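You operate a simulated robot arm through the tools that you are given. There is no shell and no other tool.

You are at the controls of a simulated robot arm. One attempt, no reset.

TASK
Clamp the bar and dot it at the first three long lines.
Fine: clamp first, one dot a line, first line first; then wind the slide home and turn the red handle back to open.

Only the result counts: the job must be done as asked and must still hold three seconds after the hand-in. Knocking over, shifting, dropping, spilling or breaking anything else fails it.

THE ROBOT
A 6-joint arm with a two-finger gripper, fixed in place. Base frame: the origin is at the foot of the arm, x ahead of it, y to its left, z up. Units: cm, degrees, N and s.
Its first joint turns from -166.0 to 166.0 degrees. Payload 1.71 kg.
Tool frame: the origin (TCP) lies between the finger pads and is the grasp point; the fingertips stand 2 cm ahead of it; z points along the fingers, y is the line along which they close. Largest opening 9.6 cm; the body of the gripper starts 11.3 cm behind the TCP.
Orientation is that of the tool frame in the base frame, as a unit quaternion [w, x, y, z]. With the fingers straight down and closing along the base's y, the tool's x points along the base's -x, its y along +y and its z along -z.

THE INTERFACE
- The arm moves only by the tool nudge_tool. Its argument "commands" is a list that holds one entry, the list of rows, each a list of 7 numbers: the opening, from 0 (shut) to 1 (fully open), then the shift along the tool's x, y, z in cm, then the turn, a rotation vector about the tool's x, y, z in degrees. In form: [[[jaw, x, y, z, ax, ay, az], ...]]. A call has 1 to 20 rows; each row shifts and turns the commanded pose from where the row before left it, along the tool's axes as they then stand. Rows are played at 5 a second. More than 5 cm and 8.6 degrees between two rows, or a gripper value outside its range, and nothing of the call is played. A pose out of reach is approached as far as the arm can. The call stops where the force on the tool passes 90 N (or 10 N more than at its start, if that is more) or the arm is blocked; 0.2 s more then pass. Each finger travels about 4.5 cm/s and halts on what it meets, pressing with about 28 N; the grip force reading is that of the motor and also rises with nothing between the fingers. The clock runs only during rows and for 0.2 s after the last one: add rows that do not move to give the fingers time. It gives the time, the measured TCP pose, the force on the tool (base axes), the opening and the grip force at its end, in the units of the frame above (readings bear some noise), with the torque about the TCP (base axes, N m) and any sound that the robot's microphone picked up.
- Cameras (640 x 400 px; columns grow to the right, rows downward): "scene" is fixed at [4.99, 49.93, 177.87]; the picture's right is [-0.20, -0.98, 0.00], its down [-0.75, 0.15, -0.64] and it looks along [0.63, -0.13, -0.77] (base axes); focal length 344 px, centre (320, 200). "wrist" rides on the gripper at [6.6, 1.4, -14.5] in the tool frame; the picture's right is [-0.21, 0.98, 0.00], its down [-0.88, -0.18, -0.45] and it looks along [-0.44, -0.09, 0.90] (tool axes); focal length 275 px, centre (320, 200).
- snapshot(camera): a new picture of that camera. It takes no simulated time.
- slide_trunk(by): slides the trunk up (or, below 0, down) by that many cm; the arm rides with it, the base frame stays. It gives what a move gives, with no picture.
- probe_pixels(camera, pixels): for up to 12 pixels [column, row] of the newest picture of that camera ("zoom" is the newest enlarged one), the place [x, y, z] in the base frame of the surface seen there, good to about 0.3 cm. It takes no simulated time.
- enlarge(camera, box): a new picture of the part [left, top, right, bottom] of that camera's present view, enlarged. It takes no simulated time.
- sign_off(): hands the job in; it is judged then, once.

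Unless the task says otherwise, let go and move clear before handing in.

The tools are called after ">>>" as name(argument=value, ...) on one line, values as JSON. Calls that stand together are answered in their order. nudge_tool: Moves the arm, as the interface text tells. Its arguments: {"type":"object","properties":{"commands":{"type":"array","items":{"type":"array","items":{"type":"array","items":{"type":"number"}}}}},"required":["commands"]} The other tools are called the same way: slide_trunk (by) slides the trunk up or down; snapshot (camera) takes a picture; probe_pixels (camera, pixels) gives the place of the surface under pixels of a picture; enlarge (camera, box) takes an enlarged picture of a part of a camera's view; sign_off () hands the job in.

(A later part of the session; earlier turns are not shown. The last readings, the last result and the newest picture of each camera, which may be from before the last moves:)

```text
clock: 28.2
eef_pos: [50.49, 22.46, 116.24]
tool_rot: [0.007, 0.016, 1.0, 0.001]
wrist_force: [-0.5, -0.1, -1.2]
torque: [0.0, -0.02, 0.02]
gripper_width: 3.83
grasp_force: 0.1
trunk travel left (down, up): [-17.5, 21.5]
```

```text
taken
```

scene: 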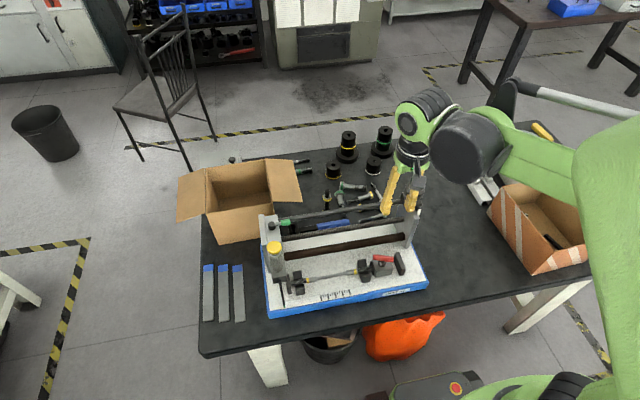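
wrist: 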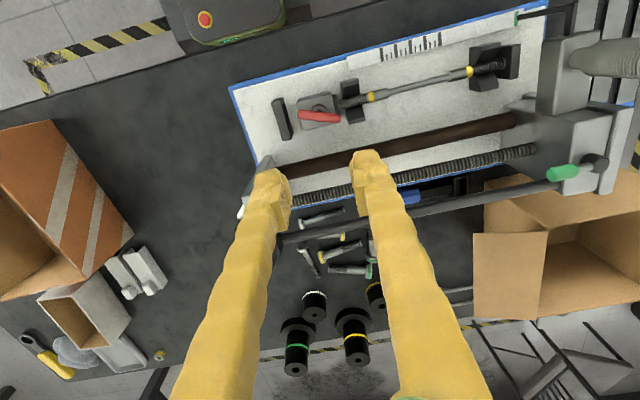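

The clamp handle now shows at wrist (318, 117) along the bar direction. I'll go above the knob with open jaws and look.

>>> nudge_tool(commands=[[[0.6, 0, -2, -1.5, 0, 0, -2], [0.8, -2, -3, 0, 0, 0, 0], [1, -3, -3, 0, 0, 0, 0], [1, -3, -2.2, 0, 0, 0, 0], [1, -2.5, 0, 0, 0, 0, 0], [1, 0, 0, 0, 0, 0, 0], [1, 0, 0, 0, 0, 0, 0]]])

>>> snapshot(camera="wrist")

>>> enlarge(camera="wrist", box=[230, 60, 390, 200])

```text
clock: 29.8
eef_pos: [60.72, 12.17, 117.73]
tool_rot: [0.006, -0.001, 1.0, 0.0]
wrist_force: [0.1, -0.1, 0.6]
torque: [0.01, -0.01, 0.03]
gripper_width: 9.61
grasp_force: 0.0
trunk travel left (down, up): [-17.5, 21.5]
```

```text
taken
```

wrist: 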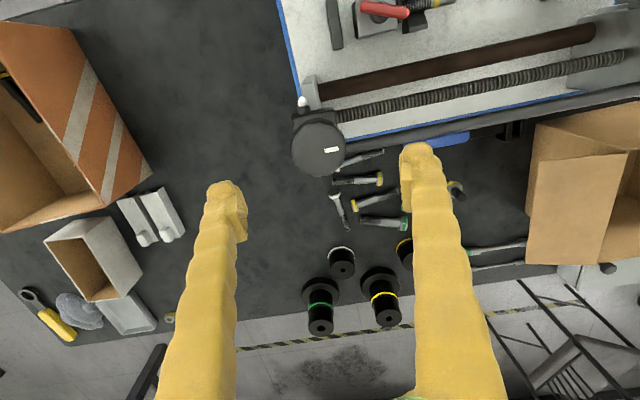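

```text
2.86 times, centred on (310, 130) of wrist
```

zoom: 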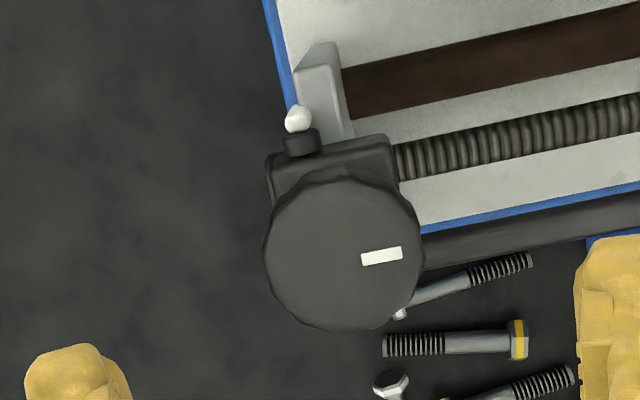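

The knob's top face spans zoom (264–422, 190–330). I'll probe its rim and centre to locate the axis.

>>> probe_pixels(camera="zoom", pixels=[[343, 258], [270, 265], [416, 250], [340, 325], [345, 195], [343, 180], [382, 256], [296, 118], [304, 140], [275, 165], [390, 150], [300, 310]])

```text
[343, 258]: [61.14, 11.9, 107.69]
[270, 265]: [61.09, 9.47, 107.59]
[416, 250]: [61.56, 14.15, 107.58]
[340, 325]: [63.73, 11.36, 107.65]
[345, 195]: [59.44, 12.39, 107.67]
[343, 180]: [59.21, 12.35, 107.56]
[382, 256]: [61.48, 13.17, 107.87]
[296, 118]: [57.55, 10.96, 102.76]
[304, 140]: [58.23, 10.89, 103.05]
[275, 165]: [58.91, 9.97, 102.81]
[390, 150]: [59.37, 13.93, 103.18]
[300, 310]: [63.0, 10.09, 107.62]
```

The knob axis is about (61.45, 11.8), radius 2.5, top at z=107.7; the mark points to +y. I'll descend around it with open jaws.

>>> nudge_tool(commands=[[[0.9, -0.75, -0.35, 0, 0, 0, 0], [0.85, 0, 0, 0, 0, 0, 0], [0.85, 0, 0, 3, 0, 0, 0], [0.85, 0, 0, 3, 0, 0, 0], [0.85, 0, 0, 2.5, 0, 0, 0], [0.85, 0, 0, 2.0, 0, 0, 0], [0.85, 0, 0, 0, 0, 0, 0], [0.85, 0, 0, 0, 0, 0, 0]]])

>>> snapshot(camera="wrist")

>>> enlarge(camera="scene", box=[370, 160, 450, 215])

```text
clock: 31.6
eef_pos: [61.58, 12.05, 107.29]
tool_rot: [0.007, 0.0, 1.0, -0.001]
wrist_force: [0.1, 0.6, 1.1]
torque: [0.03, -0.03, 0.0]
gripper_width: 8.18
grasp_force: 0.0
trunk travel left (down, up): [-17.5, 21.5]
```

```text
taken
```

wrist: 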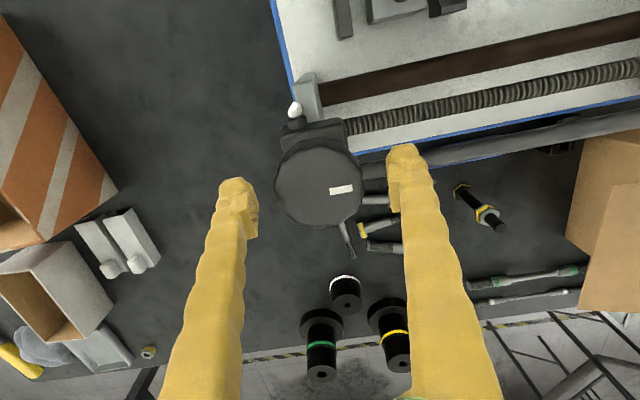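

```text
7.27 times, centred on (410, 188) of scene
```

zoom: 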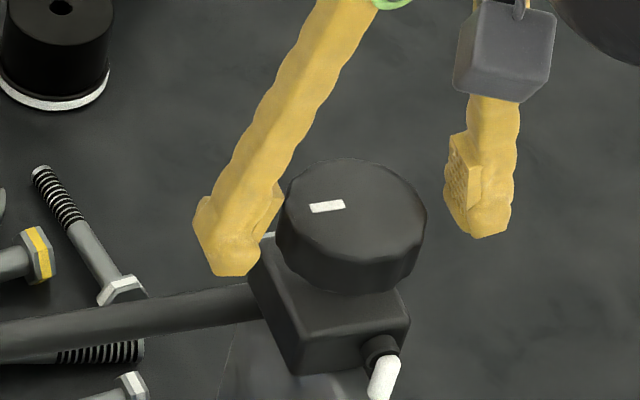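

The knob is centred between the fingertips. I'll close on it.

>>> nudge_tool(commands=[[[0.7, 0, -0.15, 0, 0, 0, 0], [0.55, 0, 0, 0, 0, 0, 0], [0.4, 0, 0, 0, 0, 0, 0], [0.4, 0, 0, 0, 0, 0, 0], [0.4, 0, 0, 0, 0, 0, 0]]])

>>> enlarge(camera="scene", box=[370, 160, 450, 215])

```text
clock: 32.8
eef_pos: [61.52, 11.89, 107.36]
tool_rot: [0.007, 0.0, 1.0, 0.0]
wrist_force: [0.9, 15.8, 4.1]
torque: [0.38, 0.04, 0.01]
gripper_width: 5.17
grasp_force: 34.5
trunk travel left (down, up): [-17.5, 21.5]
```

```text
7.27 times, centred on (410, 188) of scene
```

zoom: 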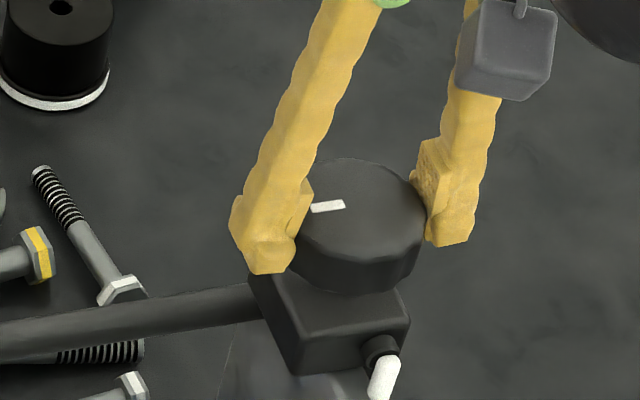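

Gripped at 5.17 cm with a 16 N sideways load, so I'll shift +0.12 in y and try turning 16° clockwise, watching torque and the carriage.

>>> nudge_tool(commands=[[[0.4, 0, 0.12, 0, 0, 0, 0], [0.4, 0, 0, 0, 0, 0, 5], [0.4, 0, 0, 0, 0, 0, 5], [0.4, 0, 0, 0, 0, 0, 6], [0.4, 0, 0, 0, 0, 0, 0]]])

>>> enlarge(camera="scene", box=[370, 160, 450, 215])

>>> enlarge(camera="scene", box=[255, 205, 345, 315])

```text
clock: 34.0
eef_pos: [61.58, 11.77, 107.32]
tool_rot: [0.007, 0.139, 0.99, 0.001]
wrist_force: [-7.2, 4.0, -7.8]
torque: [0.02, 0.08, -0.03]
gripper_width: 5.19
grasp_force: 35.0
trunk travel left (down, up): [-17.5, 21.5]
```

```text
7.27 times, centred on (410, 188) of scene
```

zoom: 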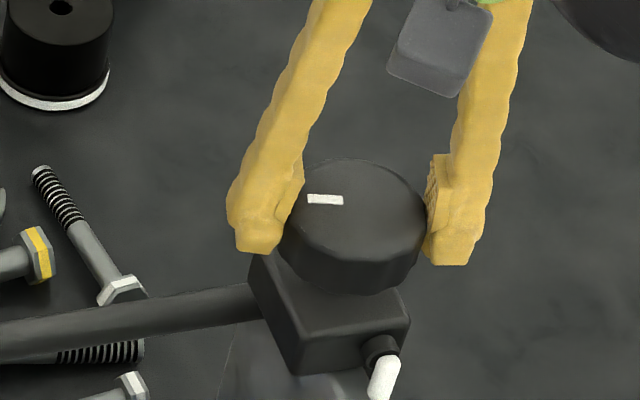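

```text
3.64 times, centred on (300, 260) of scene
```

zoom: 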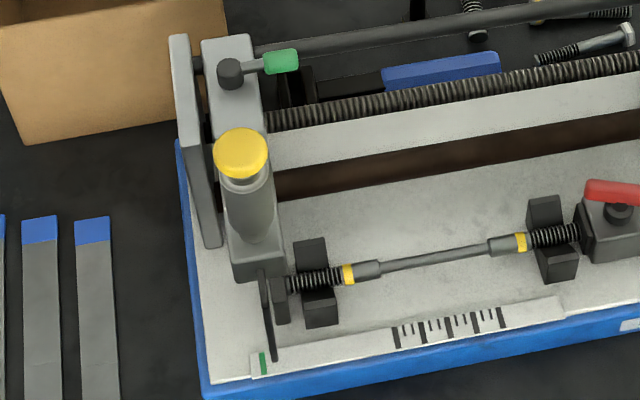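

The carriage moved: its black pointer tip (zoom (270, 357)) has left the green home mark (262, 363), so clockwise drives it toward the scale, and steeply. I'll turn 104° more and recheck.

>>> nudge_tool(commands=[[[0.4, 0, 0, 0, 0, 0, 8], [0.4, 0, 0, 0, 0, 0, 8], [0.4, 0, 0, 0, 0, 0, 8], [0.4, 0, 0, 0, 0, 0, 8], [0.4, 0, 0, 0, 0, 0, 8], [0.4, 0, 0, 0, 0, 0, 8], [0.4, 0, 0, 0, 0, 0, 0]]])

>>> enlarge(camera="scene", box=[255, 205, 345, 315])

>>> enlarge(camera="scene", box=[370, 160, 450, 215])

```text
clock: 35.6
eef_pos: [61.56, 11.65, 107.38]
tool_rot: [0.006, 0.531, 0.847, 0.004]
wrist_force: [-19.2, -6.5, -14.0]
torque: [-0.17, 0.25, 0.0]
gripper_width: 5.15
grasp_force: 35.0
trunk travel left (down, up): [-17.5, 21.5]
```

```text
3.64 times, centred on (300, 260) of scene
```

zoom: 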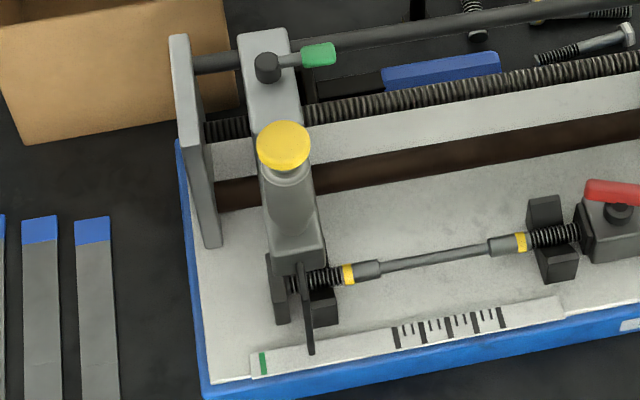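

```text
7.27 times, centred on (410, 188) of scene
```

zoom: 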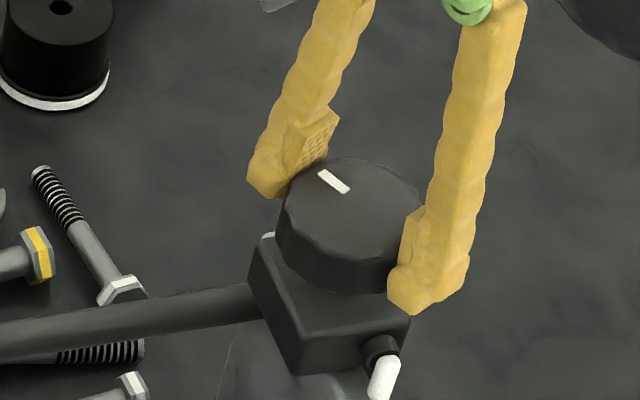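

After 64° the pointer is at zoom x=311; the first long line is at 397, about 100° further. I'll relieve the side load and turn 48° more.

>>> nudge_tool(commands=[[[0.4, 0, -0.13, 0, 0, 0, 8], [0.4, 0, 0, 0, 0, 0, 8], [0.4, 0, 0, 0, 0, 0, 8], [0.4, 0, 0, 0, 0, 0, 8], [0.4, 0, 0, 0, 0, 0, 8], [0.4, 0, 0, 0, 0, 0, 8], [0.4, 0, 0, 0, 0, 0, 0]]])

>>> enlarge(camera="scene", box=[255, 205, 345, 315])

```text
clock: 37.2
eef_pos: [61.32, 11.88, 107.4]
tool_rot: [0.004, 0.83, 0.558, 0.006]
wrist_force: [-13.7, -6.0, -2.0]
torque: [-0.11, 0.29, 0.02]
gripper_width: 5.15
grasp_force: 35.0
trunk travel left (down, up): [-17.5, 21.5]
```

```text
3.64 times, centred on (300, 260) of scene
```

zoom: 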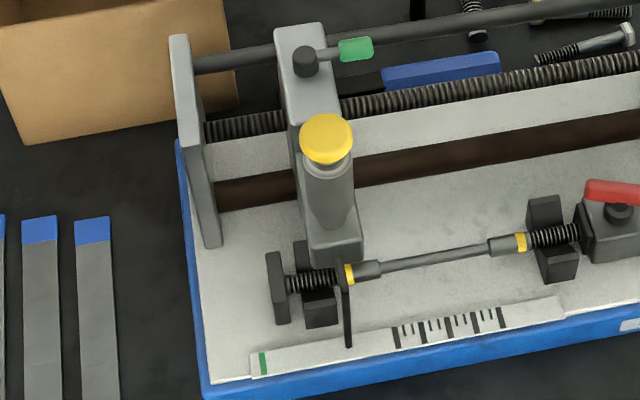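

Pointer is at zoom x=349, with about 61° to go. I'll release, wind the wrist back 144° around the knob, then re-grip and check that nothing drifted.

>>> nudge_tool(commands=[[[0.55, 0, 0, 0, 0, 0, 0], [0.7, 0, 0, 0, 0, 0, 0], [0.75, 0, 0, 0, 0, 0, -8], [0.75, 0, 0, 0, 0, 0, -8], [0.75, 0, 0, 0, 0, 0, -8], [0.75, 0, 0, 0, 0, 0, -8], [0.75, 0, 0, 0, 0, 0, -8], [0.75, 0, 0, 0, 0, 0, -8], [0.75, 0, 0, 0, 0, 0, -8], [0.75, 0, 0, 0, 0, 0, -8], [0.75, 0, 0, 0, 0, 0, -8], [0.75, 0, 0, 0, 0, 0, -8], [0.75, 0, 0, 0, 0, 0, -8], [0.75, 0, 0, 0, 0, 0, -8], [0.75, 0, 0, 0, 0, 0, -8], [0.75, 0, 0, 0, 0, 0, -8], [0.75, 0, 0, 0, 0, 0, -8], [0.75, 0, 0, 0, 0, 0, -8], [0.75, 0, 0, 0, 0, 0, -8], [0.75, 0, 0, 0, 0, 0, -8]]])

>>> enlarge(camera="scene", box=[255, 205, 345, 315])

>>> enlarge(camera="scene", box=[370, 160, 450, 215])

```text
clock: 41.4
eef_pos: [61.52, 11.84, 107.35]
tool_rot: [0.007, -0.277, 0.961, -0.002]
wrist_force: [0.4, -0.4, 0.4]
torque: [0.0, 0.04, -0.01]
gripper_width: 7.2
grasp_force: 0.2
trunk travel left (down, up): [-17.5, 21.5]
```

```text
3.64 times, centred on (300, 260) of scene
```

zoom: 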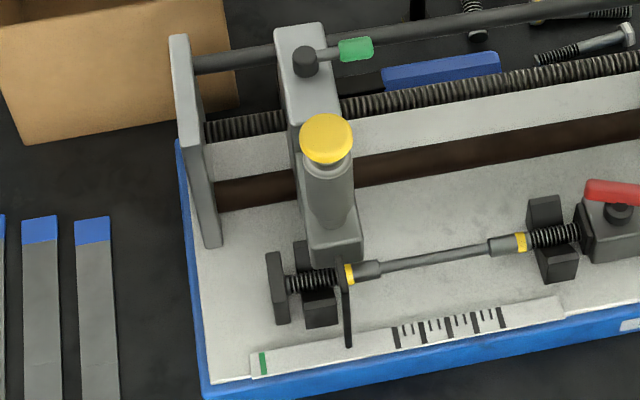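

```text
7.27 times, centred on (410, 188) of scene
```

zoom: 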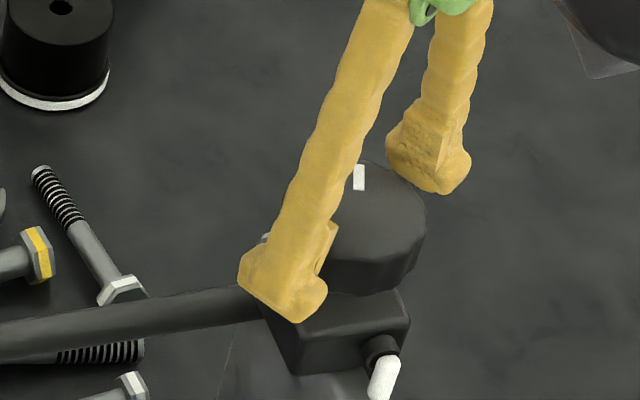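

The slide stayed where it was and the knob's mark now points to +x. I'll re-grip and turn 56°, then check the pointer.

>>> nudge_tool(commands=[[[0.6, -0.04, 0, 0, 0, 0, 0], [0.45, 0, 0, 0, 0, 0, 0], [0.4, 0, 0, 0, 0, 0, 0], [0.4, 0, 0, 0, 0, 0, 0], [0.4, 0, 0, 0, 0, 0, 0], [0.4, 0, 0, 0, 0, 0, 8], [0.4, 0, 0, 0, 0, 0, 8], [0.4, 0, 0, 0, 0, 0, 8], [0.4, 0, 0, 0, 0, 0, 8], [0.4, 0, 0, 0, 0, 0, 8], [0.4, 0, 0, 0, 0, 0, 8], [0.4, 0, 0, 0, 0, 0, 6], [0.4, 0, 0, 0, 0, 0, 0], [0.4, 0, 0, 0, 0, 0, 0]]])

>>> enlarge(camera="scene", box=[300, 260, 364, 310])

>>> enlarge(camera="scene", box=[255, 205, 345, 315])

```text
clock: 44.4
eef_pos: [61.51, 11.9, 107.4]
tool_rot: [0.007, 0.19, 0.982, 0.001]
wrist_force: [-4.8, 10.5, 5.6]
torque: [0.16, 0.07, -0.01]
gripper_width: 5.15
grasp_force: 35.0
trunk travel left (down, up): [-17.5, 21.5]
```

```text
8.00 times, centred on (332, 285) of scene
```

zoom: 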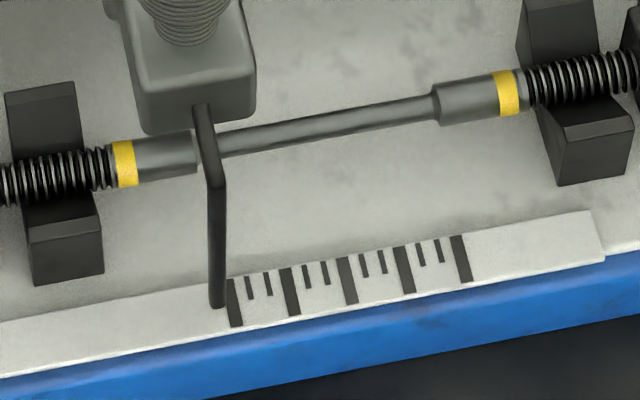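

```text
3.64 times, centred on (300, 260) of scene
```

zoom: 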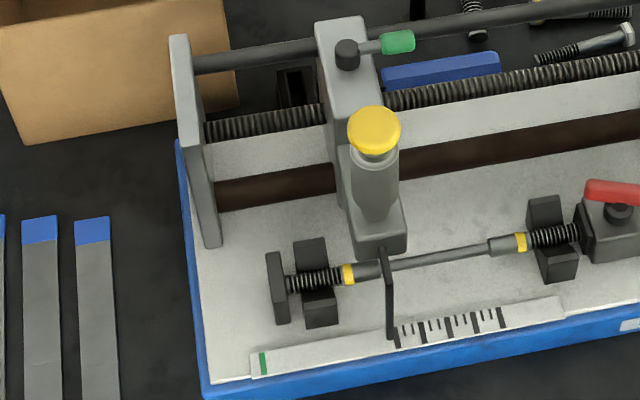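

In the 8x zoom the pointer tip is at (217, 306) and the first long line's centre at that row is about x=235, i.e. about 0.65 cm or 10° short. I'll turn 9° and recheck.

>>> nudge_tool(commands=[[[0.4, 0, 0.05, 0, 0, 0, 5], [0.4, 0, 0, 0, 0, 0, 4], [0.4, 0, 0, 0, 0, 0, 0], [0.4, 0, 0, 0, 0, 0, 0]]])

>>> enlarge(camera="scene", box=[310, 275, 358, 305])

```text
clock: 45.4
eef_pos: [61.42, 11.84, 107.41]
tool_rot: [0.006, 0.267, 0.964, 0.002]
wrist_force: [-6.7, 10.7, -4.3]
torque: [0.14, 0.08, -0.07]
gripper_width: 5.15
grasp_force: 34.9
trunk travel left (down, up): [-17.5, 21.5]
```

```text
13.33 times, centred on (334, 290) of scene
```

zoom: 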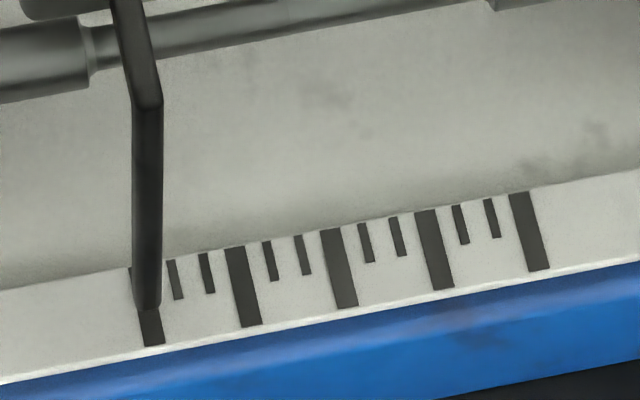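

The pointer tip at (147, 305) now overlies the first long line, whose visible lower part centres at (152, 330) on a slant that passes through x≈147 there. I'll verify with a closer zoom and probes.

>>> enlarge(camera="scene", box=[312, 288, 336, 303])

>>> probe_pixels(camera="zoom", pixels=[[250, 215], [250, 150], [262, 260], [270, 290], [255, 230], [450, 240], [640, 200]])

```text
16.00 times, centred on (324, 296) of scene
```

zoom: 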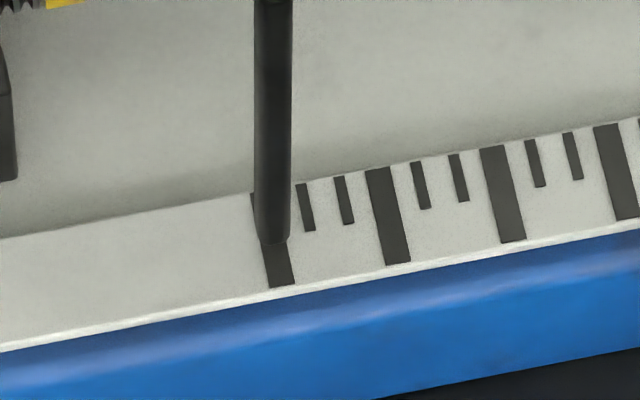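

```text
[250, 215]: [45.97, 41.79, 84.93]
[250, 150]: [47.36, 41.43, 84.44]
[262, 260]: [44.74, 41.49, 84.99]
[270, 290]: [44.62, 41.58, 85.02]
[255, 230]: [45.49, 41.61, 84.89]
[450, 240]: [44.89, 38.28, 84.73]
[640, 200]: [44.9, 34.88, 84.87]
```

At 16x the tip centre (274, 241) coincides with the line's centre there, so the slide is on the first line. I'll release the knob, rise, and square the wrist.

>>> nudge_tool(commands=[[[0.55, 0, 0, 0, 0, 0, 0], [0.7, 0, 0, 0, 0, 0, 0], [0.75, 0, 0, 0, 0, 0, 0], [0.75, 0, 0, -3, 0, 0, 0], [0.75, 0, 0, -4, 0, 0, 0], [0.75, 0, 0, -4, 0, 0, 0], [0.75, 0, 0, -3, 0, 0, 0], [0.5, 0, 0, 0, 0, 0, -8], [0.3, 0, 0, 0, 0, 0, -8], [0.2, 0, 0, 0, 0, 0, -8], [0.1, 0, 0, 0, 0, 0, -7], [0, 0, 0, 0, 0, 0, 0]]])

>>> enlarge(camera="scene", box=[312, 288, 336, 303])

>>> enlarge(camera="scene", box=[320, 205, 400, 255])

>>> snapshot(camera="scene")

```text
clock: 48.0
eef_pos: [61.48, 11.88, 121.29]
tool_rot: [0.008, 0.0, 1.0, 0.0]
wrist_force: [0.1, -0.9, 0.0]
torque: [0.01, 0.01, -0.03]
gripper_width: 0.0
grasp_force: 19.5
trunk travel left (down, up): [-17.5, 21.5]
```

```text
16.00 times, centred on (324, 296) of scene
```

zoom: 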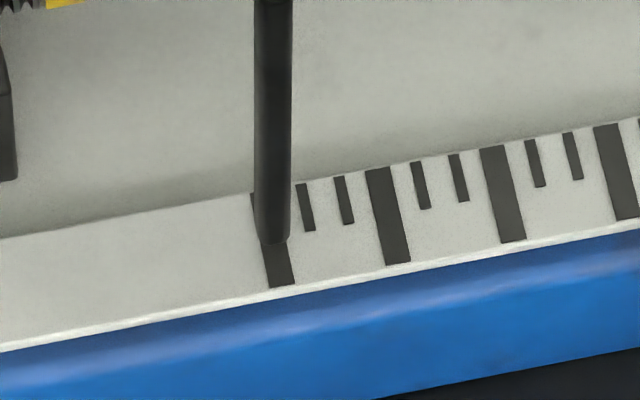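

```text
8.00 times, centred on (360, 230) of scene
```

zoom: 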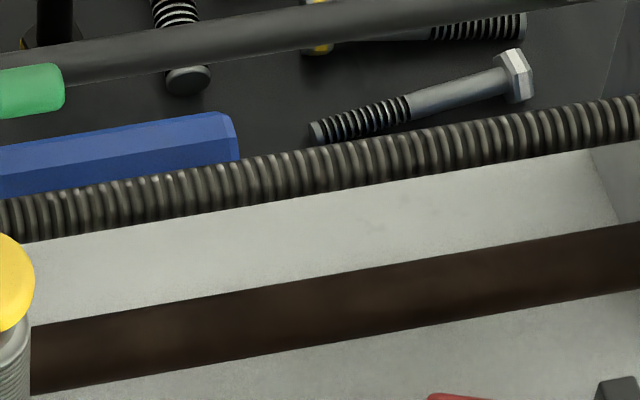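

```text
taken
```

scene: 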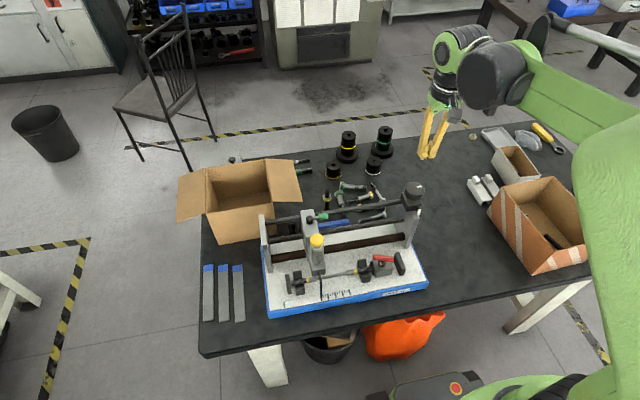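

The pointer held still on the first line after I let go. Next I'll locate the yellow button near scene (317, 241).

>>> enlarge(camera="scene", box=[295, 225, 343, 285])

>>> probe_pixels(camera="scene", pixels=[[317, 239], [311, 240], [323, 240], [317, 235], [317, 243], [317, 247], [318, 258], [313, 216], [325, 214]])

```text
6.67 times, centred on (319, 255) of scene
```

zoom: 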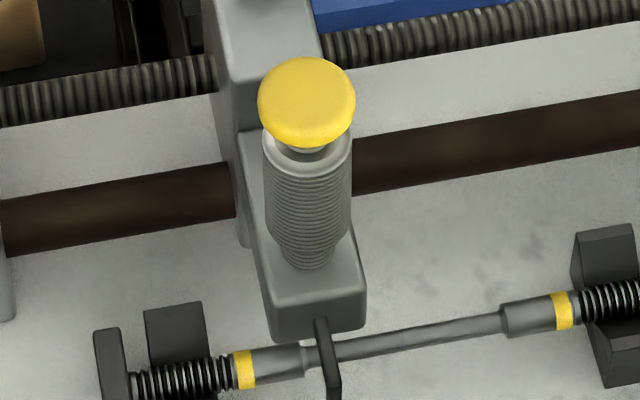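

```text
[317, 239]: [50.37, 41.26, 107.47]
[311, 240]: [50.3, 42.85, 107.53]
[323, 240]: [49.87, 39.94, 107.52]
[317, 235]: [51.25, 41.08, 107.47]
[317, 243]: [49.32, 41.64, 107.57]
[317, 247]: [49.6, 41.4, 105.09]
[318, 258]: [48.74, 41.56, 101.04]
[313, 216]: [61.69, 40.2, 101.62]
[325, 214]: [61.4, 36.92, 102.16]
```

The button's top is at z≈107.5, centred near (50.35, 41.4). I'll carry the closed fingers over it at height, clear of everything.

>>> nudge_tool(commands=[[[0, 1.1, 3, 0, 0, 0, 0], [0, 1.4, 3.8, 0, 0, 0, 0], [0, 1.4, 3.8, 0, 0, 0, 0], [0, 1.4, 3.8, 0, 0, 0, 0], [0, 1.4, 3.8, 0, 0, 0, 0], [0, 1.4, 3.8, 0, 0, 0, 0], [0, 1.4, 3.8, 0, 0, 0, 0], [0, 1.4, 3.3, 0, 0, 0, 0], [0, 0.2, 0.5, 0, 0, 0, 0], [0, 0, 0, 0, 0, 0, 0], [0, 0, 0, 0, 0, 0, 0]]])

>>> snapshot(camera="wrist")

>>> snapshot(camera="scene")

```text
clock: 50.4
eef_pos: [50.39, 41.34, 121.31]
tool_rot: [0.006, 0.0, 1.0, 0.0]
wrist_force: [-0.9, -0.2, 0.1]
torque: [-0.03, -0.02, 0.02]
gripper_width: 0.0
grasp_force: 27.7
trunk travel left (down, up): [-17.5, 21.5]
```

```text
taken
```

wrist: 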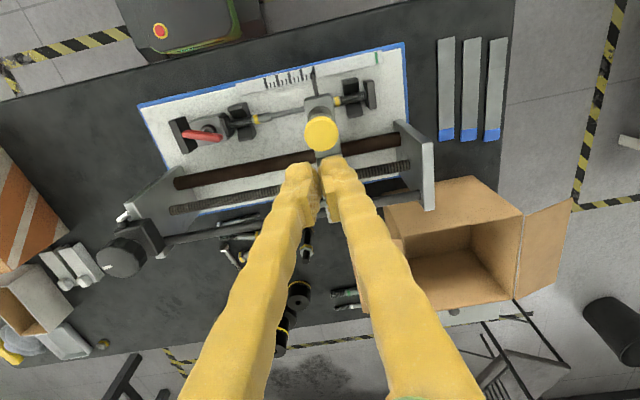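

```text
taken
```

scene: 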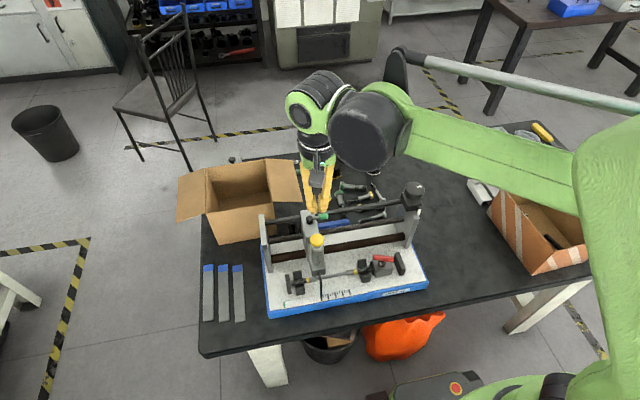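

The button at wrist (322, 132) lies where projection puts a point under the fingertips. I'll descend to just above it.

>>> nudge_tool(commands=[[[0, 0, 0, 3, 0, 0, 0], [0, 0, 0, 4, 0, 0, 0], [0, 0, 0, 3, 0, 0, 0], [0, 0, 0, 0.8, 0, 0, 0], [0, 0, 0, 0, 0, 0, 0], [0, 0, 0, 0, 0, 0, 0]]])

>>> enlarge(camera="scene", box=[285, 205, 349, 255])

>>> enlarge(camera="wrist", box=[260, 90, 380, 190])

```text
clock: 51.8
eef_pos: [50.31, 41.33, 110.52]
tool_rot: [0.007, 0.0, 1.0, 0.001]
wrist_force: [0.6, 0.2, 0.4]
torque: [0.03, -0.04, -0.03]
gripper_width: 0.0
grasp_force: 27.8
trunk travel left (down, up): [-17.5, 21.5]
```

```text
8.00 times, centred on (317, 230) of scene
```

zoom: 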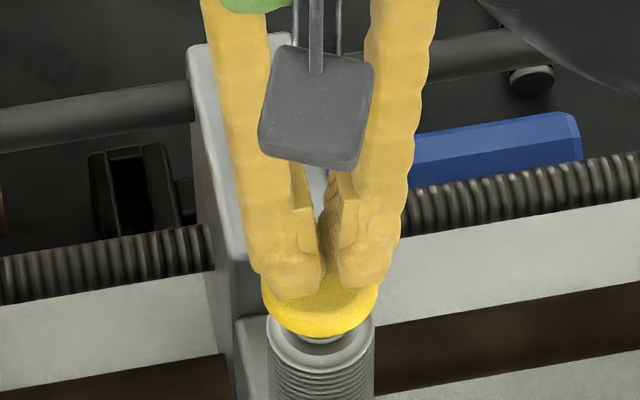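

```text
4.00 times, centred on (320, 140) of wrist
```

zoom: 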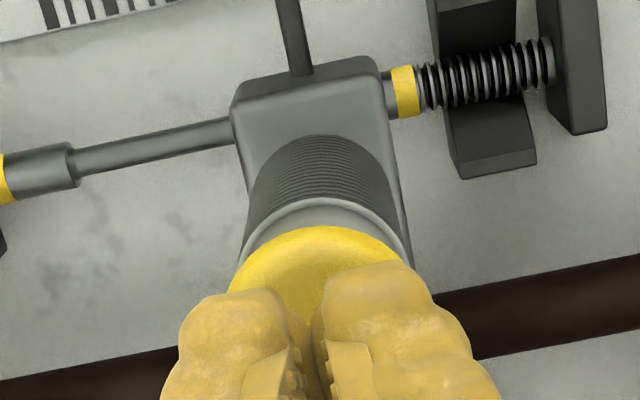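

The tips are centred over the button about 1 cm above it. I'll press slowly and listen for the punch.

>>> nudge_tool(commands=[[[0, 0, 0, 0.4, 0, 0, 0], [0, 0, 0, 0.4, 0, 0, 0], [0, 0, 0, 0.3, 0, 0, 0], [0, 0, 0, 0.3, 0, 0, 0], [0, 0, 0, 0, 0, 0, 0]]])

>>> enlarge(camera="scene", box=[285, 205, 349, 255])

```text
clock: 53.0
eef_pos: [50.57, 41.36, 109.02]
tool_rot: [0.008, 0.0, 1.0, 0.0]
wrist_force: [-0.4, 1.0, 2.5]
torque: [0.02, 0.03, -0.01]
gripper_width: 0.6
grasp_force: 29.8
trunk travel left (down, up): [-17.5, 21.5]
```

```text
8.00 times, centred on (317, 230) of scene
```

zoom: 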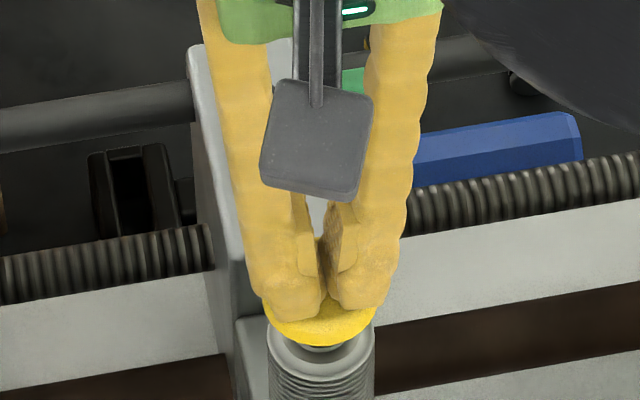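

Contact is light (2.5 N) at z=109.0. I'll keep pressing in small steps.

>>> nudge_tool(commands=[[[0, 0, 0, 0.2, 0, 0, 0], [0, 0, 0, 0.2, 0, 0, 0], [0, 0, 0, 0.2, 0, 0, 0], [0, 0, 0, 0, 0, 0, 0]]])

>>> enlarge(camera="scene", box=[285, 205, 349, 255])

>>> enlarge(camera="wrist", box=[260, 90, 380, 190])

```text
clock: 54.0
eef_pos: [50.56, 41.44, 108.46]
tool_rot: [0.007, 0.0, 1.0, 0.0]
wrist_force: [-1.1, 0.8, 3.2]
torque: [0.01, 0.05, 0.03]
gripper_width: 0.58
grasp_force: 29.3
trunk travel left (down, up): [-17.5, 21.5]
```

```text
8.00 times, centred on (317, 230) of scene
```

zoom: 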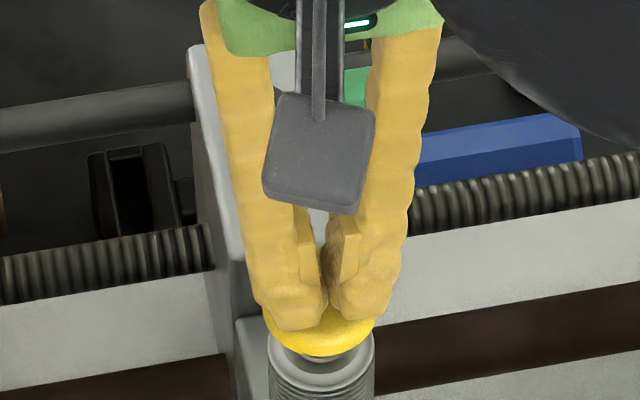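

```text
4.00 times, centred on (320, 140) of wrist
```

zoom: 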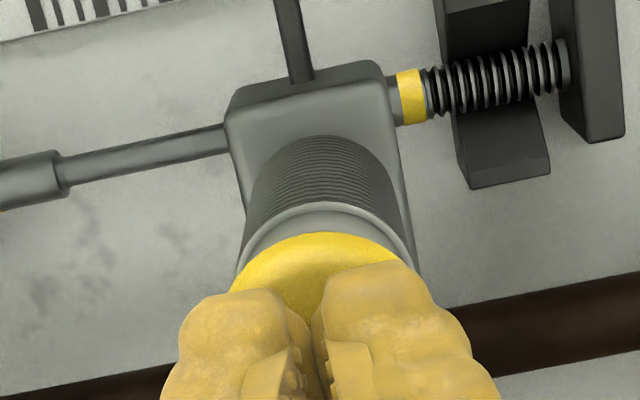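

The button is moving down with a light spring (3 N). I'll continue pressing.

>>> nudge_tool(commands=[[[0, 0, 0, 0.2, 0, 0, 0], [0, 0, 0, 0.2, 0, 0, 0], [0, 0, 0, 0.2, 0, 0, 0], [0, 0, 0, 0, 0, 0, 0]]])

>>> enlarge(camera="scene", box=[285, 205, 349, 255])

```text
clock: 55.0
eef_pos: [50.4, 41.21, 107.86]
tool_rot: [0.008, 0.0, 1.0, 0.0]
wrist_force: [1.2, -0.3, 5.4]
torque: [-0.01, -0.01, -0.02]
gripper_width: 0.61
grasp_force: 29.3
trunk travel left (down, up): [-17.5, 21.5]
```

```text
8.00 times, centred on (317, 230) of scene
```

zoom: 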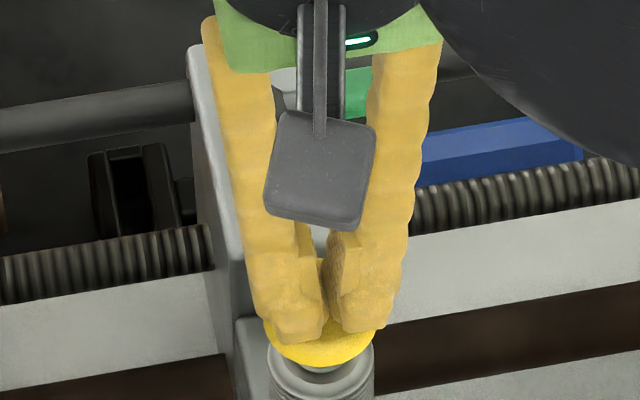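

Pressed about 1.6 cm, force 5.4 N and rising; the button nears the sleeve top. I'll continue in small steps.

>>> nudge_tool(commands=[[[0, 0, 0, 0.2, 0, 0, 0], [0, 0, 0, 0.2, 0, 0, 0], [0, 0, 0, 0, 0, 0, 0]]])

>>> enlarge(camera="scene", box=[285, 205, 349, 255])

```text
clock: 55.8
eef_pos: [50.5, 41.39, 107.41]
tool_rot: [0.007, 0.0, 1.0, 0.0]
wrist_force: [-1.8, -2.2, 5.5]
torque: [-0.05, 0.07, 0.03]
gripper_width: 0.6
grasp_force: 29.5
trunk travel left (down, up): [-17.5, 21.5]
```

```text
8.00 times, centred on (317, 230) of scene
```

zoom: 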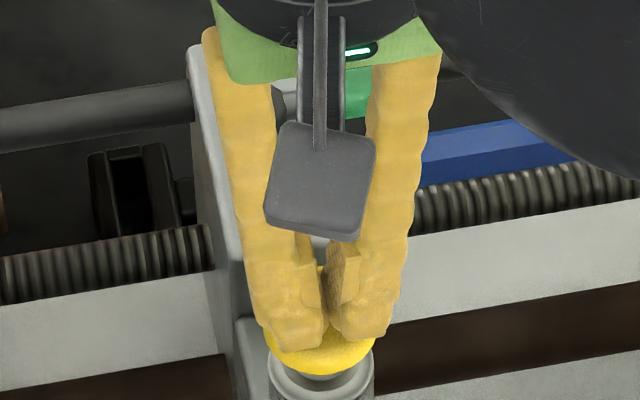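

Still travelling at 5.5 N. I'll continue.

>>> nudge_tool(commands=[[[0, 0, 0, 0.2, 0, 0, 0], [0, 0, 0, 0.2, 0, 0, 0], [0, 0, 0, 0, 0, 0, 0]]])

>>> enlarge(camera="scene", box=[285, 225, 349, 285])

```text
clock: 56.6
eef_pos: [50.38, 41.5, 107.1]
tool_rot: [0.007, 0.0, 1.0, 0.001]
wrist_force: [-2.1, -1.6, 6.6]
torque: [-0.03, 0.07, 0.0]
gripper_width: 0.6
grasp_force: 29.6
trunk travel left (down, up): [-17.5, 21.5]
```

```text
6.67 times, centred on (317, 255) of scene
```

zoom: 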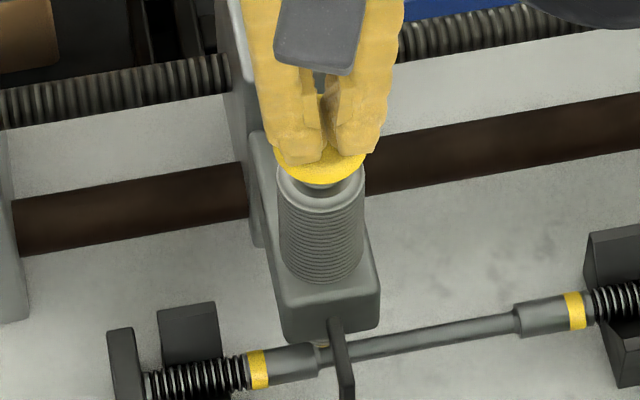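

The punch nib now shows under the carriage at zoom (323, 346), close to the bar. I'll go on in small steps until the force climbs or there's a click.

>>> nudge_tool(commands=[[[0, 0, 0, 0.15, 0, 0, 0], [0, 0, 0, 0.15, 0, 0, 0], [0, 0, 0, 0, 0, 0, 0]]])

>>> enlarge(camera="scene", box=[295, 240, 343, 285])

```text
clock: 57.4
eef_pos: [50.52, 41.5, 106.79]
tool_rot: [0.007, 0.0, 1.0, 0.001]
wrist_force: [-1.2, -2.1, 7.5]
torque: [-0.02, 0.05, 0.0]
gripper_width: 0.6
grasp_force: 29.1
trunk travel left (down, up): [-17.5, 21.5]
```

```text
8.89 times, centred on (319, 262) of scene
```

zoom: 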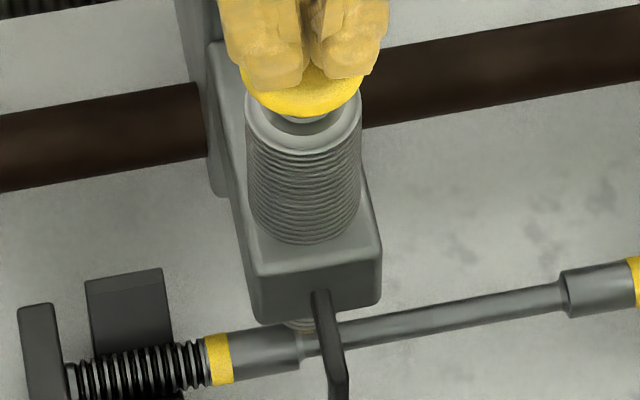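

The nib is visible just above the bar at zoom (300, 326), force 7.5 N. I'll continue down.

>>> nudge_tool(commands=[[[0, 0, 0, 0.15, 0, 0, 0], [0, 0, 0, 0.15, 0, 0, 0], [0, 0, 0, 0, 0, 0, 0]]])

>>> enlarge(camera="scene", box=[295, 240, 343, 285])

```text
clock: 58.2
eef_pos: [50.41, 41.33, 106.44]
tool_rot: [0.007, 0.0, 1.0, 0.0]
wrist_force: [-1.8, 1.8, 8.4]
torque: [0.05, 0.08, 0.02]
gripper_width: 0.6
grasp_force: 29.9
trunk travel left (down, up): [-17.5, 21.5]
```

```text
8.89 times, centred on (319, 262) of scene
```

zoom: 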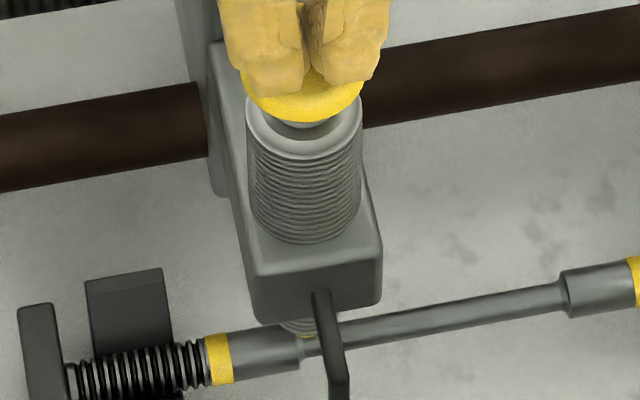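

A brass tip now shows at (306, 337). I'll go on pressing.

>>> nudge_tool(commands=[[[0, 0, 0, 0.15, 0, 0, 0], [0, 0, 0, 0.15, 0, 0, 0], [0, 0, 0, 0, 0, 0, 0]]])

>>> enlarge(camera="scene", box=[295, 240, 343, 285])

```text
clock: 59.0
eef_pos: [50.49, 41.45, 106.17]
tool_rot: [0.007, 0.001, 1.0, 0.001]
wrist_force: [1.5, 3.3, 8.6]
torque: [0.01, 0.02, 0.01]
gripper_width: 0.6
grasp_force: 29.1
trunk travel left (down, up): [-17.5, 21.5]
```

```text
8.89 times, centred on (319, 262) of scene
```

zoom: 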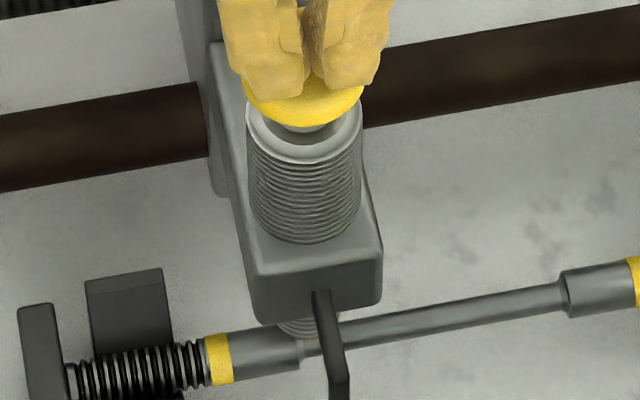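

The tip has reached about the bar with 8.6 N. I'll press further, watching for a click.

>>> nudge_tool(commands=[[[0, 0, 0, 0.15, 0, 0, 0], [0, 0, 0, 0.15, 0, 0, 0], [0, 0, 0, 0, 0, 0, 0]]])

>>> enlarge(camera="scene", box=[295, 240, 343, 285])

```text
clock: 59.8
eef_pos: [50.57, 41.37, 106.03]
tool_rot: [0.008, 0.0, 1.0, 0.001]
wrist_force: [-1.2, 3.0, 8.7]
torque: [0.06, 0.06, -0.01]
gripper_width: 0.61
grasp_force: 28.8
trunk travel left (down, up): [-17.5, 21.5]
```

```text
8.89 times, centred on (319, 262) of scene
```

zoom: 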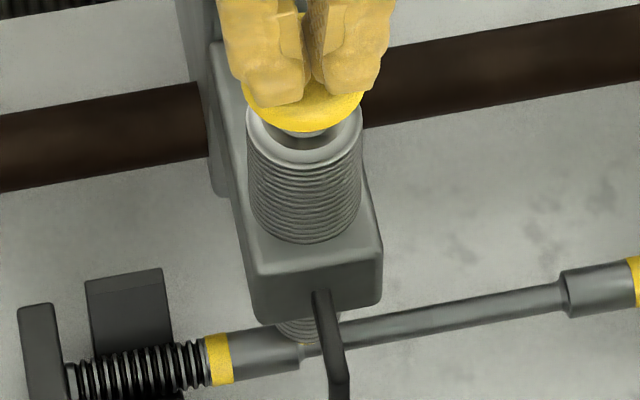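

No click yet; still 8.7 N with the button descending. I'll press on.

>>> nudge_tool(commands=[[[0, 0, 0, 0.15, 0, 0, 0], [0, 0, 0, 0.15, 0, 0, 0], [0, 0, 0, 0, 0, 0, 0]]])

>>> enlarge(camera="scene", box=[295, 240, 343, 285])

```text
clock: 60.6
eef_pos: [50.44, 41.46, 105.74]
tool_rot: [0.007, 0.0, 1.0, 0.001]
wrist_force: [-1.9, 3.4, 20.6]
torque: [0.03, 0.12, -0.03]
gripper_width: 0.58
grasp_force: 29.4
trunk travel left (down, up): [-17.5, 21.5]
```

```text
8.89 times, centred on (319, 262) of scene
```

zoom: 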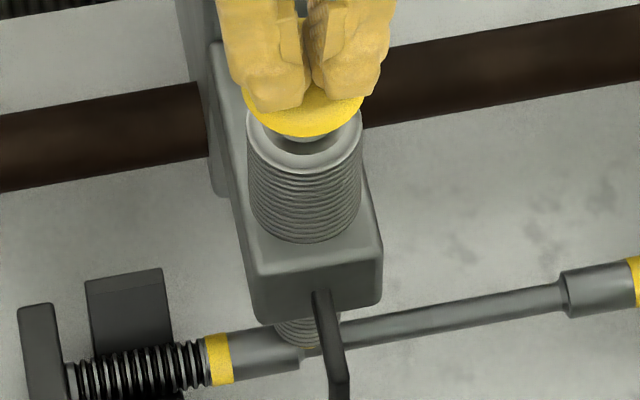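

Force jumped to 20.6 N, so the tip has reached the bar. I'll press a little more.

>>> nudge_tool(commands=[[[0, 0, 0, 0.1, 0, 0, 0], [0, 0, 0, 0, 0, 0, 0]]])

```text
clock: 61.2
eef_pos: [50.39, 41.4, 105.64]
tool_rot: [0.007, 0.001, 1.0, 0.001]
wrist_force: [1.5, 2.8, 36.4]
torque: [0.06, 0.12, 0.04]
gripper_width: 0.61
grasp_force: 29.1
trunk travel left (down, up): [-17.5, 21.5]
```

Now 36 N, no sound. Another 0.1 cm.

>>> nudge_tool(commands=[[[0, 0, 0, 0.1, 0, 0, 0], [0, 0, 0, 0, 0, 0, 0]]])

>>> enlarge(camera="scene", box=[295, 240, 343, 285])

```text
clock: 61.8
eef_pos: [50.35, 41.41, 105.59]
tool_rot: [0.008, 0.0, 1.0, 0.001]
wrist_force: [8.4, 3.5, 61.7]
torque: [0.08, 0.14, 0.02]
gripper_width: 0.59
grasp_force: 29.0
trunk travel left (down, up): [-17.5, 21.5]
```

```text
8.89 times, centred on (319, 262) of scene
```

zoom: 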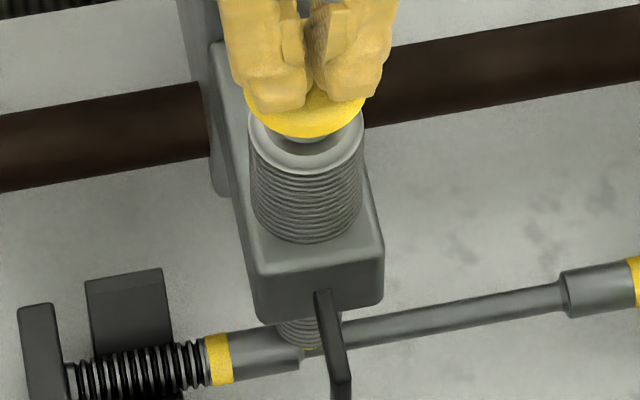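

At 62 N there is no sound and the carriage shifted a hair. I'll lift off and inspect the bar for a dot.

>>> nudge_tool(commands=[[[0, 0, 0, -0.5, 0, 0, 0], [0, 0, 0, -1, 0, 0, 0], [0, 0, 0, -2, 0, 0, 0], [0, 0, 0, -4, 0, 0, 0], [0, 0, 0, -4, 0, 0, 0], [0, 0, 0, 0, 0, 0, 0]]])

>>> enlarge(camera="scene", box=[295, 240, 343, 285])

>>> enlarge(camera="scene", box=[312, 288, 336, 303])

>>> snapshot(camera="wrist")

```text
clock: 63.2
eef_pos: [50.43, 41.42, 116.68]
tool_rot: [0.006, 0.0, 1.0, 0.001]
wrist_force: [-0.8, -0.8, 0.3]
torque: [0.02, -0.03, 0.0]
gripper_width: 0.0
grasp_force: 29.4
trunk travel left (down, up): [-17.5, 21.5]
```

```text
8.89 times, centred on (319, 262) of scene
```

zoom: 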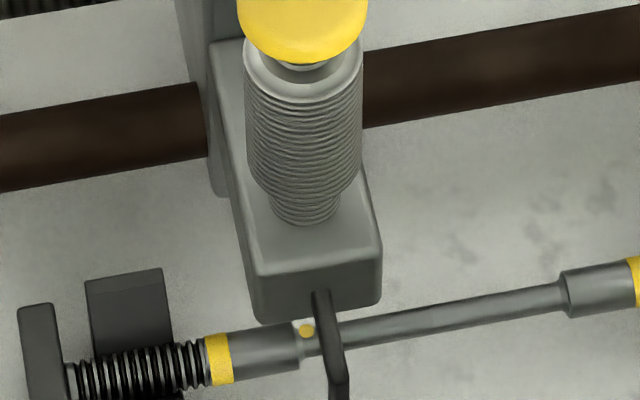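

```text
16.00 times, centred on (324, 296) of scene
```

zoom: 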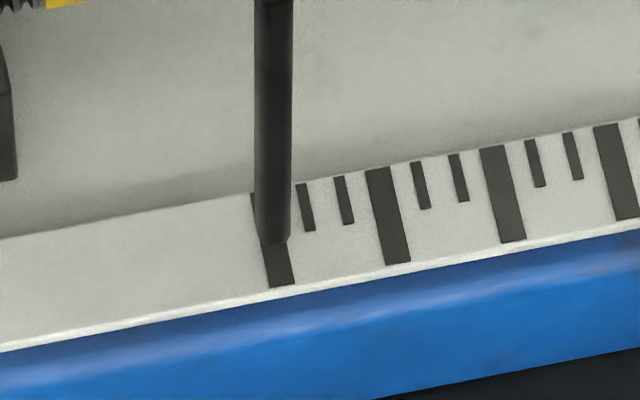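

```text
taken
```

wrist: 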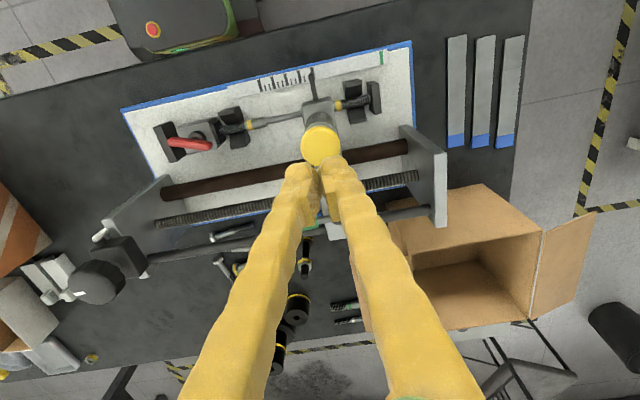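

A gold dot is now on the bar at zoom (307, 330), and the pointer is back exactly on the first line. I'll return to the knob for the second line.

>>> nudge_tool(commands=[[[0, 0, 0, -4, 0, 0, 0], [0.1, -0.2, -0.5, -0.6, 0, 0, 0], [0.2, -1.4, -3.3, 0, 0, 0, 0], [0.4, -1.4, -3.8, 0, 0, 0, 0], [0.6, -1.4, -3.8, 0, 0, 0, 0], [0.75, -1.4, -3.8, 0, 0, 0, 0], [0.75, -1.4, -3.8, 0, 0, 0, 0], [0.75, -1.4, -3.8, 0, 0, 0, 0], [0.75, -1.4, -3.8, 0, 0, 0, 0], [0.75, -1.0, -2.95, 0, 0, 0, 0], [0.75, 0, 0, 0, 0, 0, 0], [0.75, 0, 0, 0, 0, 0, 0]]])

>>> snapshot(camera="wrist")

```text
clock: 65.8
eef_pos: [61.33, 11.84, 121.54]
tool_rot: [0.007, -0.001, 1.0, 0.0]
wrist_force: [-0.7, 0.4, 0.3]
torque: [-0.03, 0.0, -0.02]
gripper_width: 7.2
grasp_force: 0.2
trunk travel left (down, up): [-17.5, 21.5]
```

```text
taken
```

wrist: 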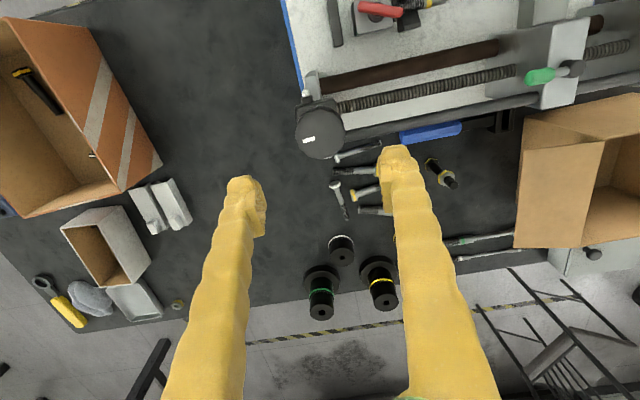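

Above the knob at (61.33, 11.84); the mark now points toward −y. I'll go down and grip it.

>>> nudge_tool(commands=[[[0.75, -0.08, 0.03, 4, 0, 0, 0], [0.75, 0, 0, 4, 0, 0, 0], [0.75, 0, 0, 4, 0, 0, 0], [0.75, 0, 0, 2.2, 0, 0, 0], [0.75, 0, 0, 0, 0, 0, 0], [0.65, 0, 0, 0, 0, 0, 0], [0.55, 0, 0, 0, 0, 0, 0], [0.4, 0, 0, 0, 0, 0, 0], [0.4, 0, 0, 0, 0, 0, 0], [0.4, 0, 0, 0, 0, 0, 0]]])

>>> enlarge(camera="scene", box=[312, 285, 344, 305])

>>> enlarge(camera="scene", box=[370, 160, 450, 215])

```text
clock: 68.0
eef_pos: [61.49, 11.82, 107.49]
tool_rot: [0.007, 0.001, 1.0, -0.001]
wrist_force: [0.0, 3.8, -1.8]
torque: [0.08, 0.0, 0.01]
gripper_width: 5.16
grasp_force: 35.1
trunk travel left (down, up): [-17.5, 21.5]
```

```text
16.00 times, centred on (328, 295) of scene
```

zoom: 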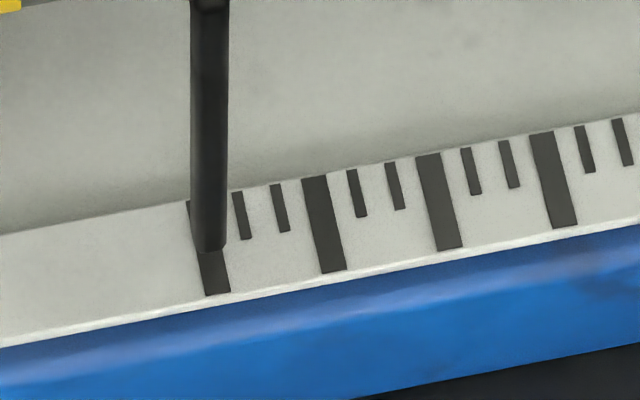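

```text
7.27 times, centred on (410, 188) of scene
```

zoom: 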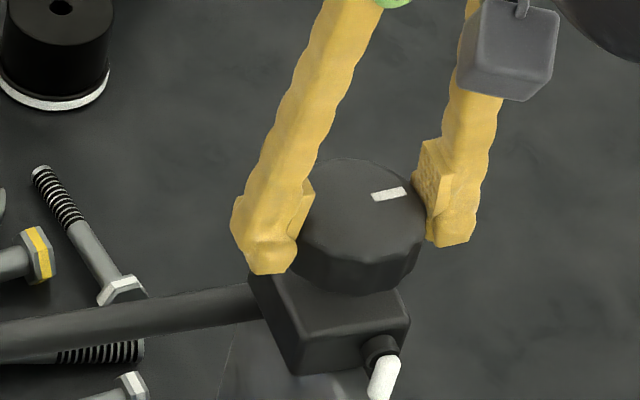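

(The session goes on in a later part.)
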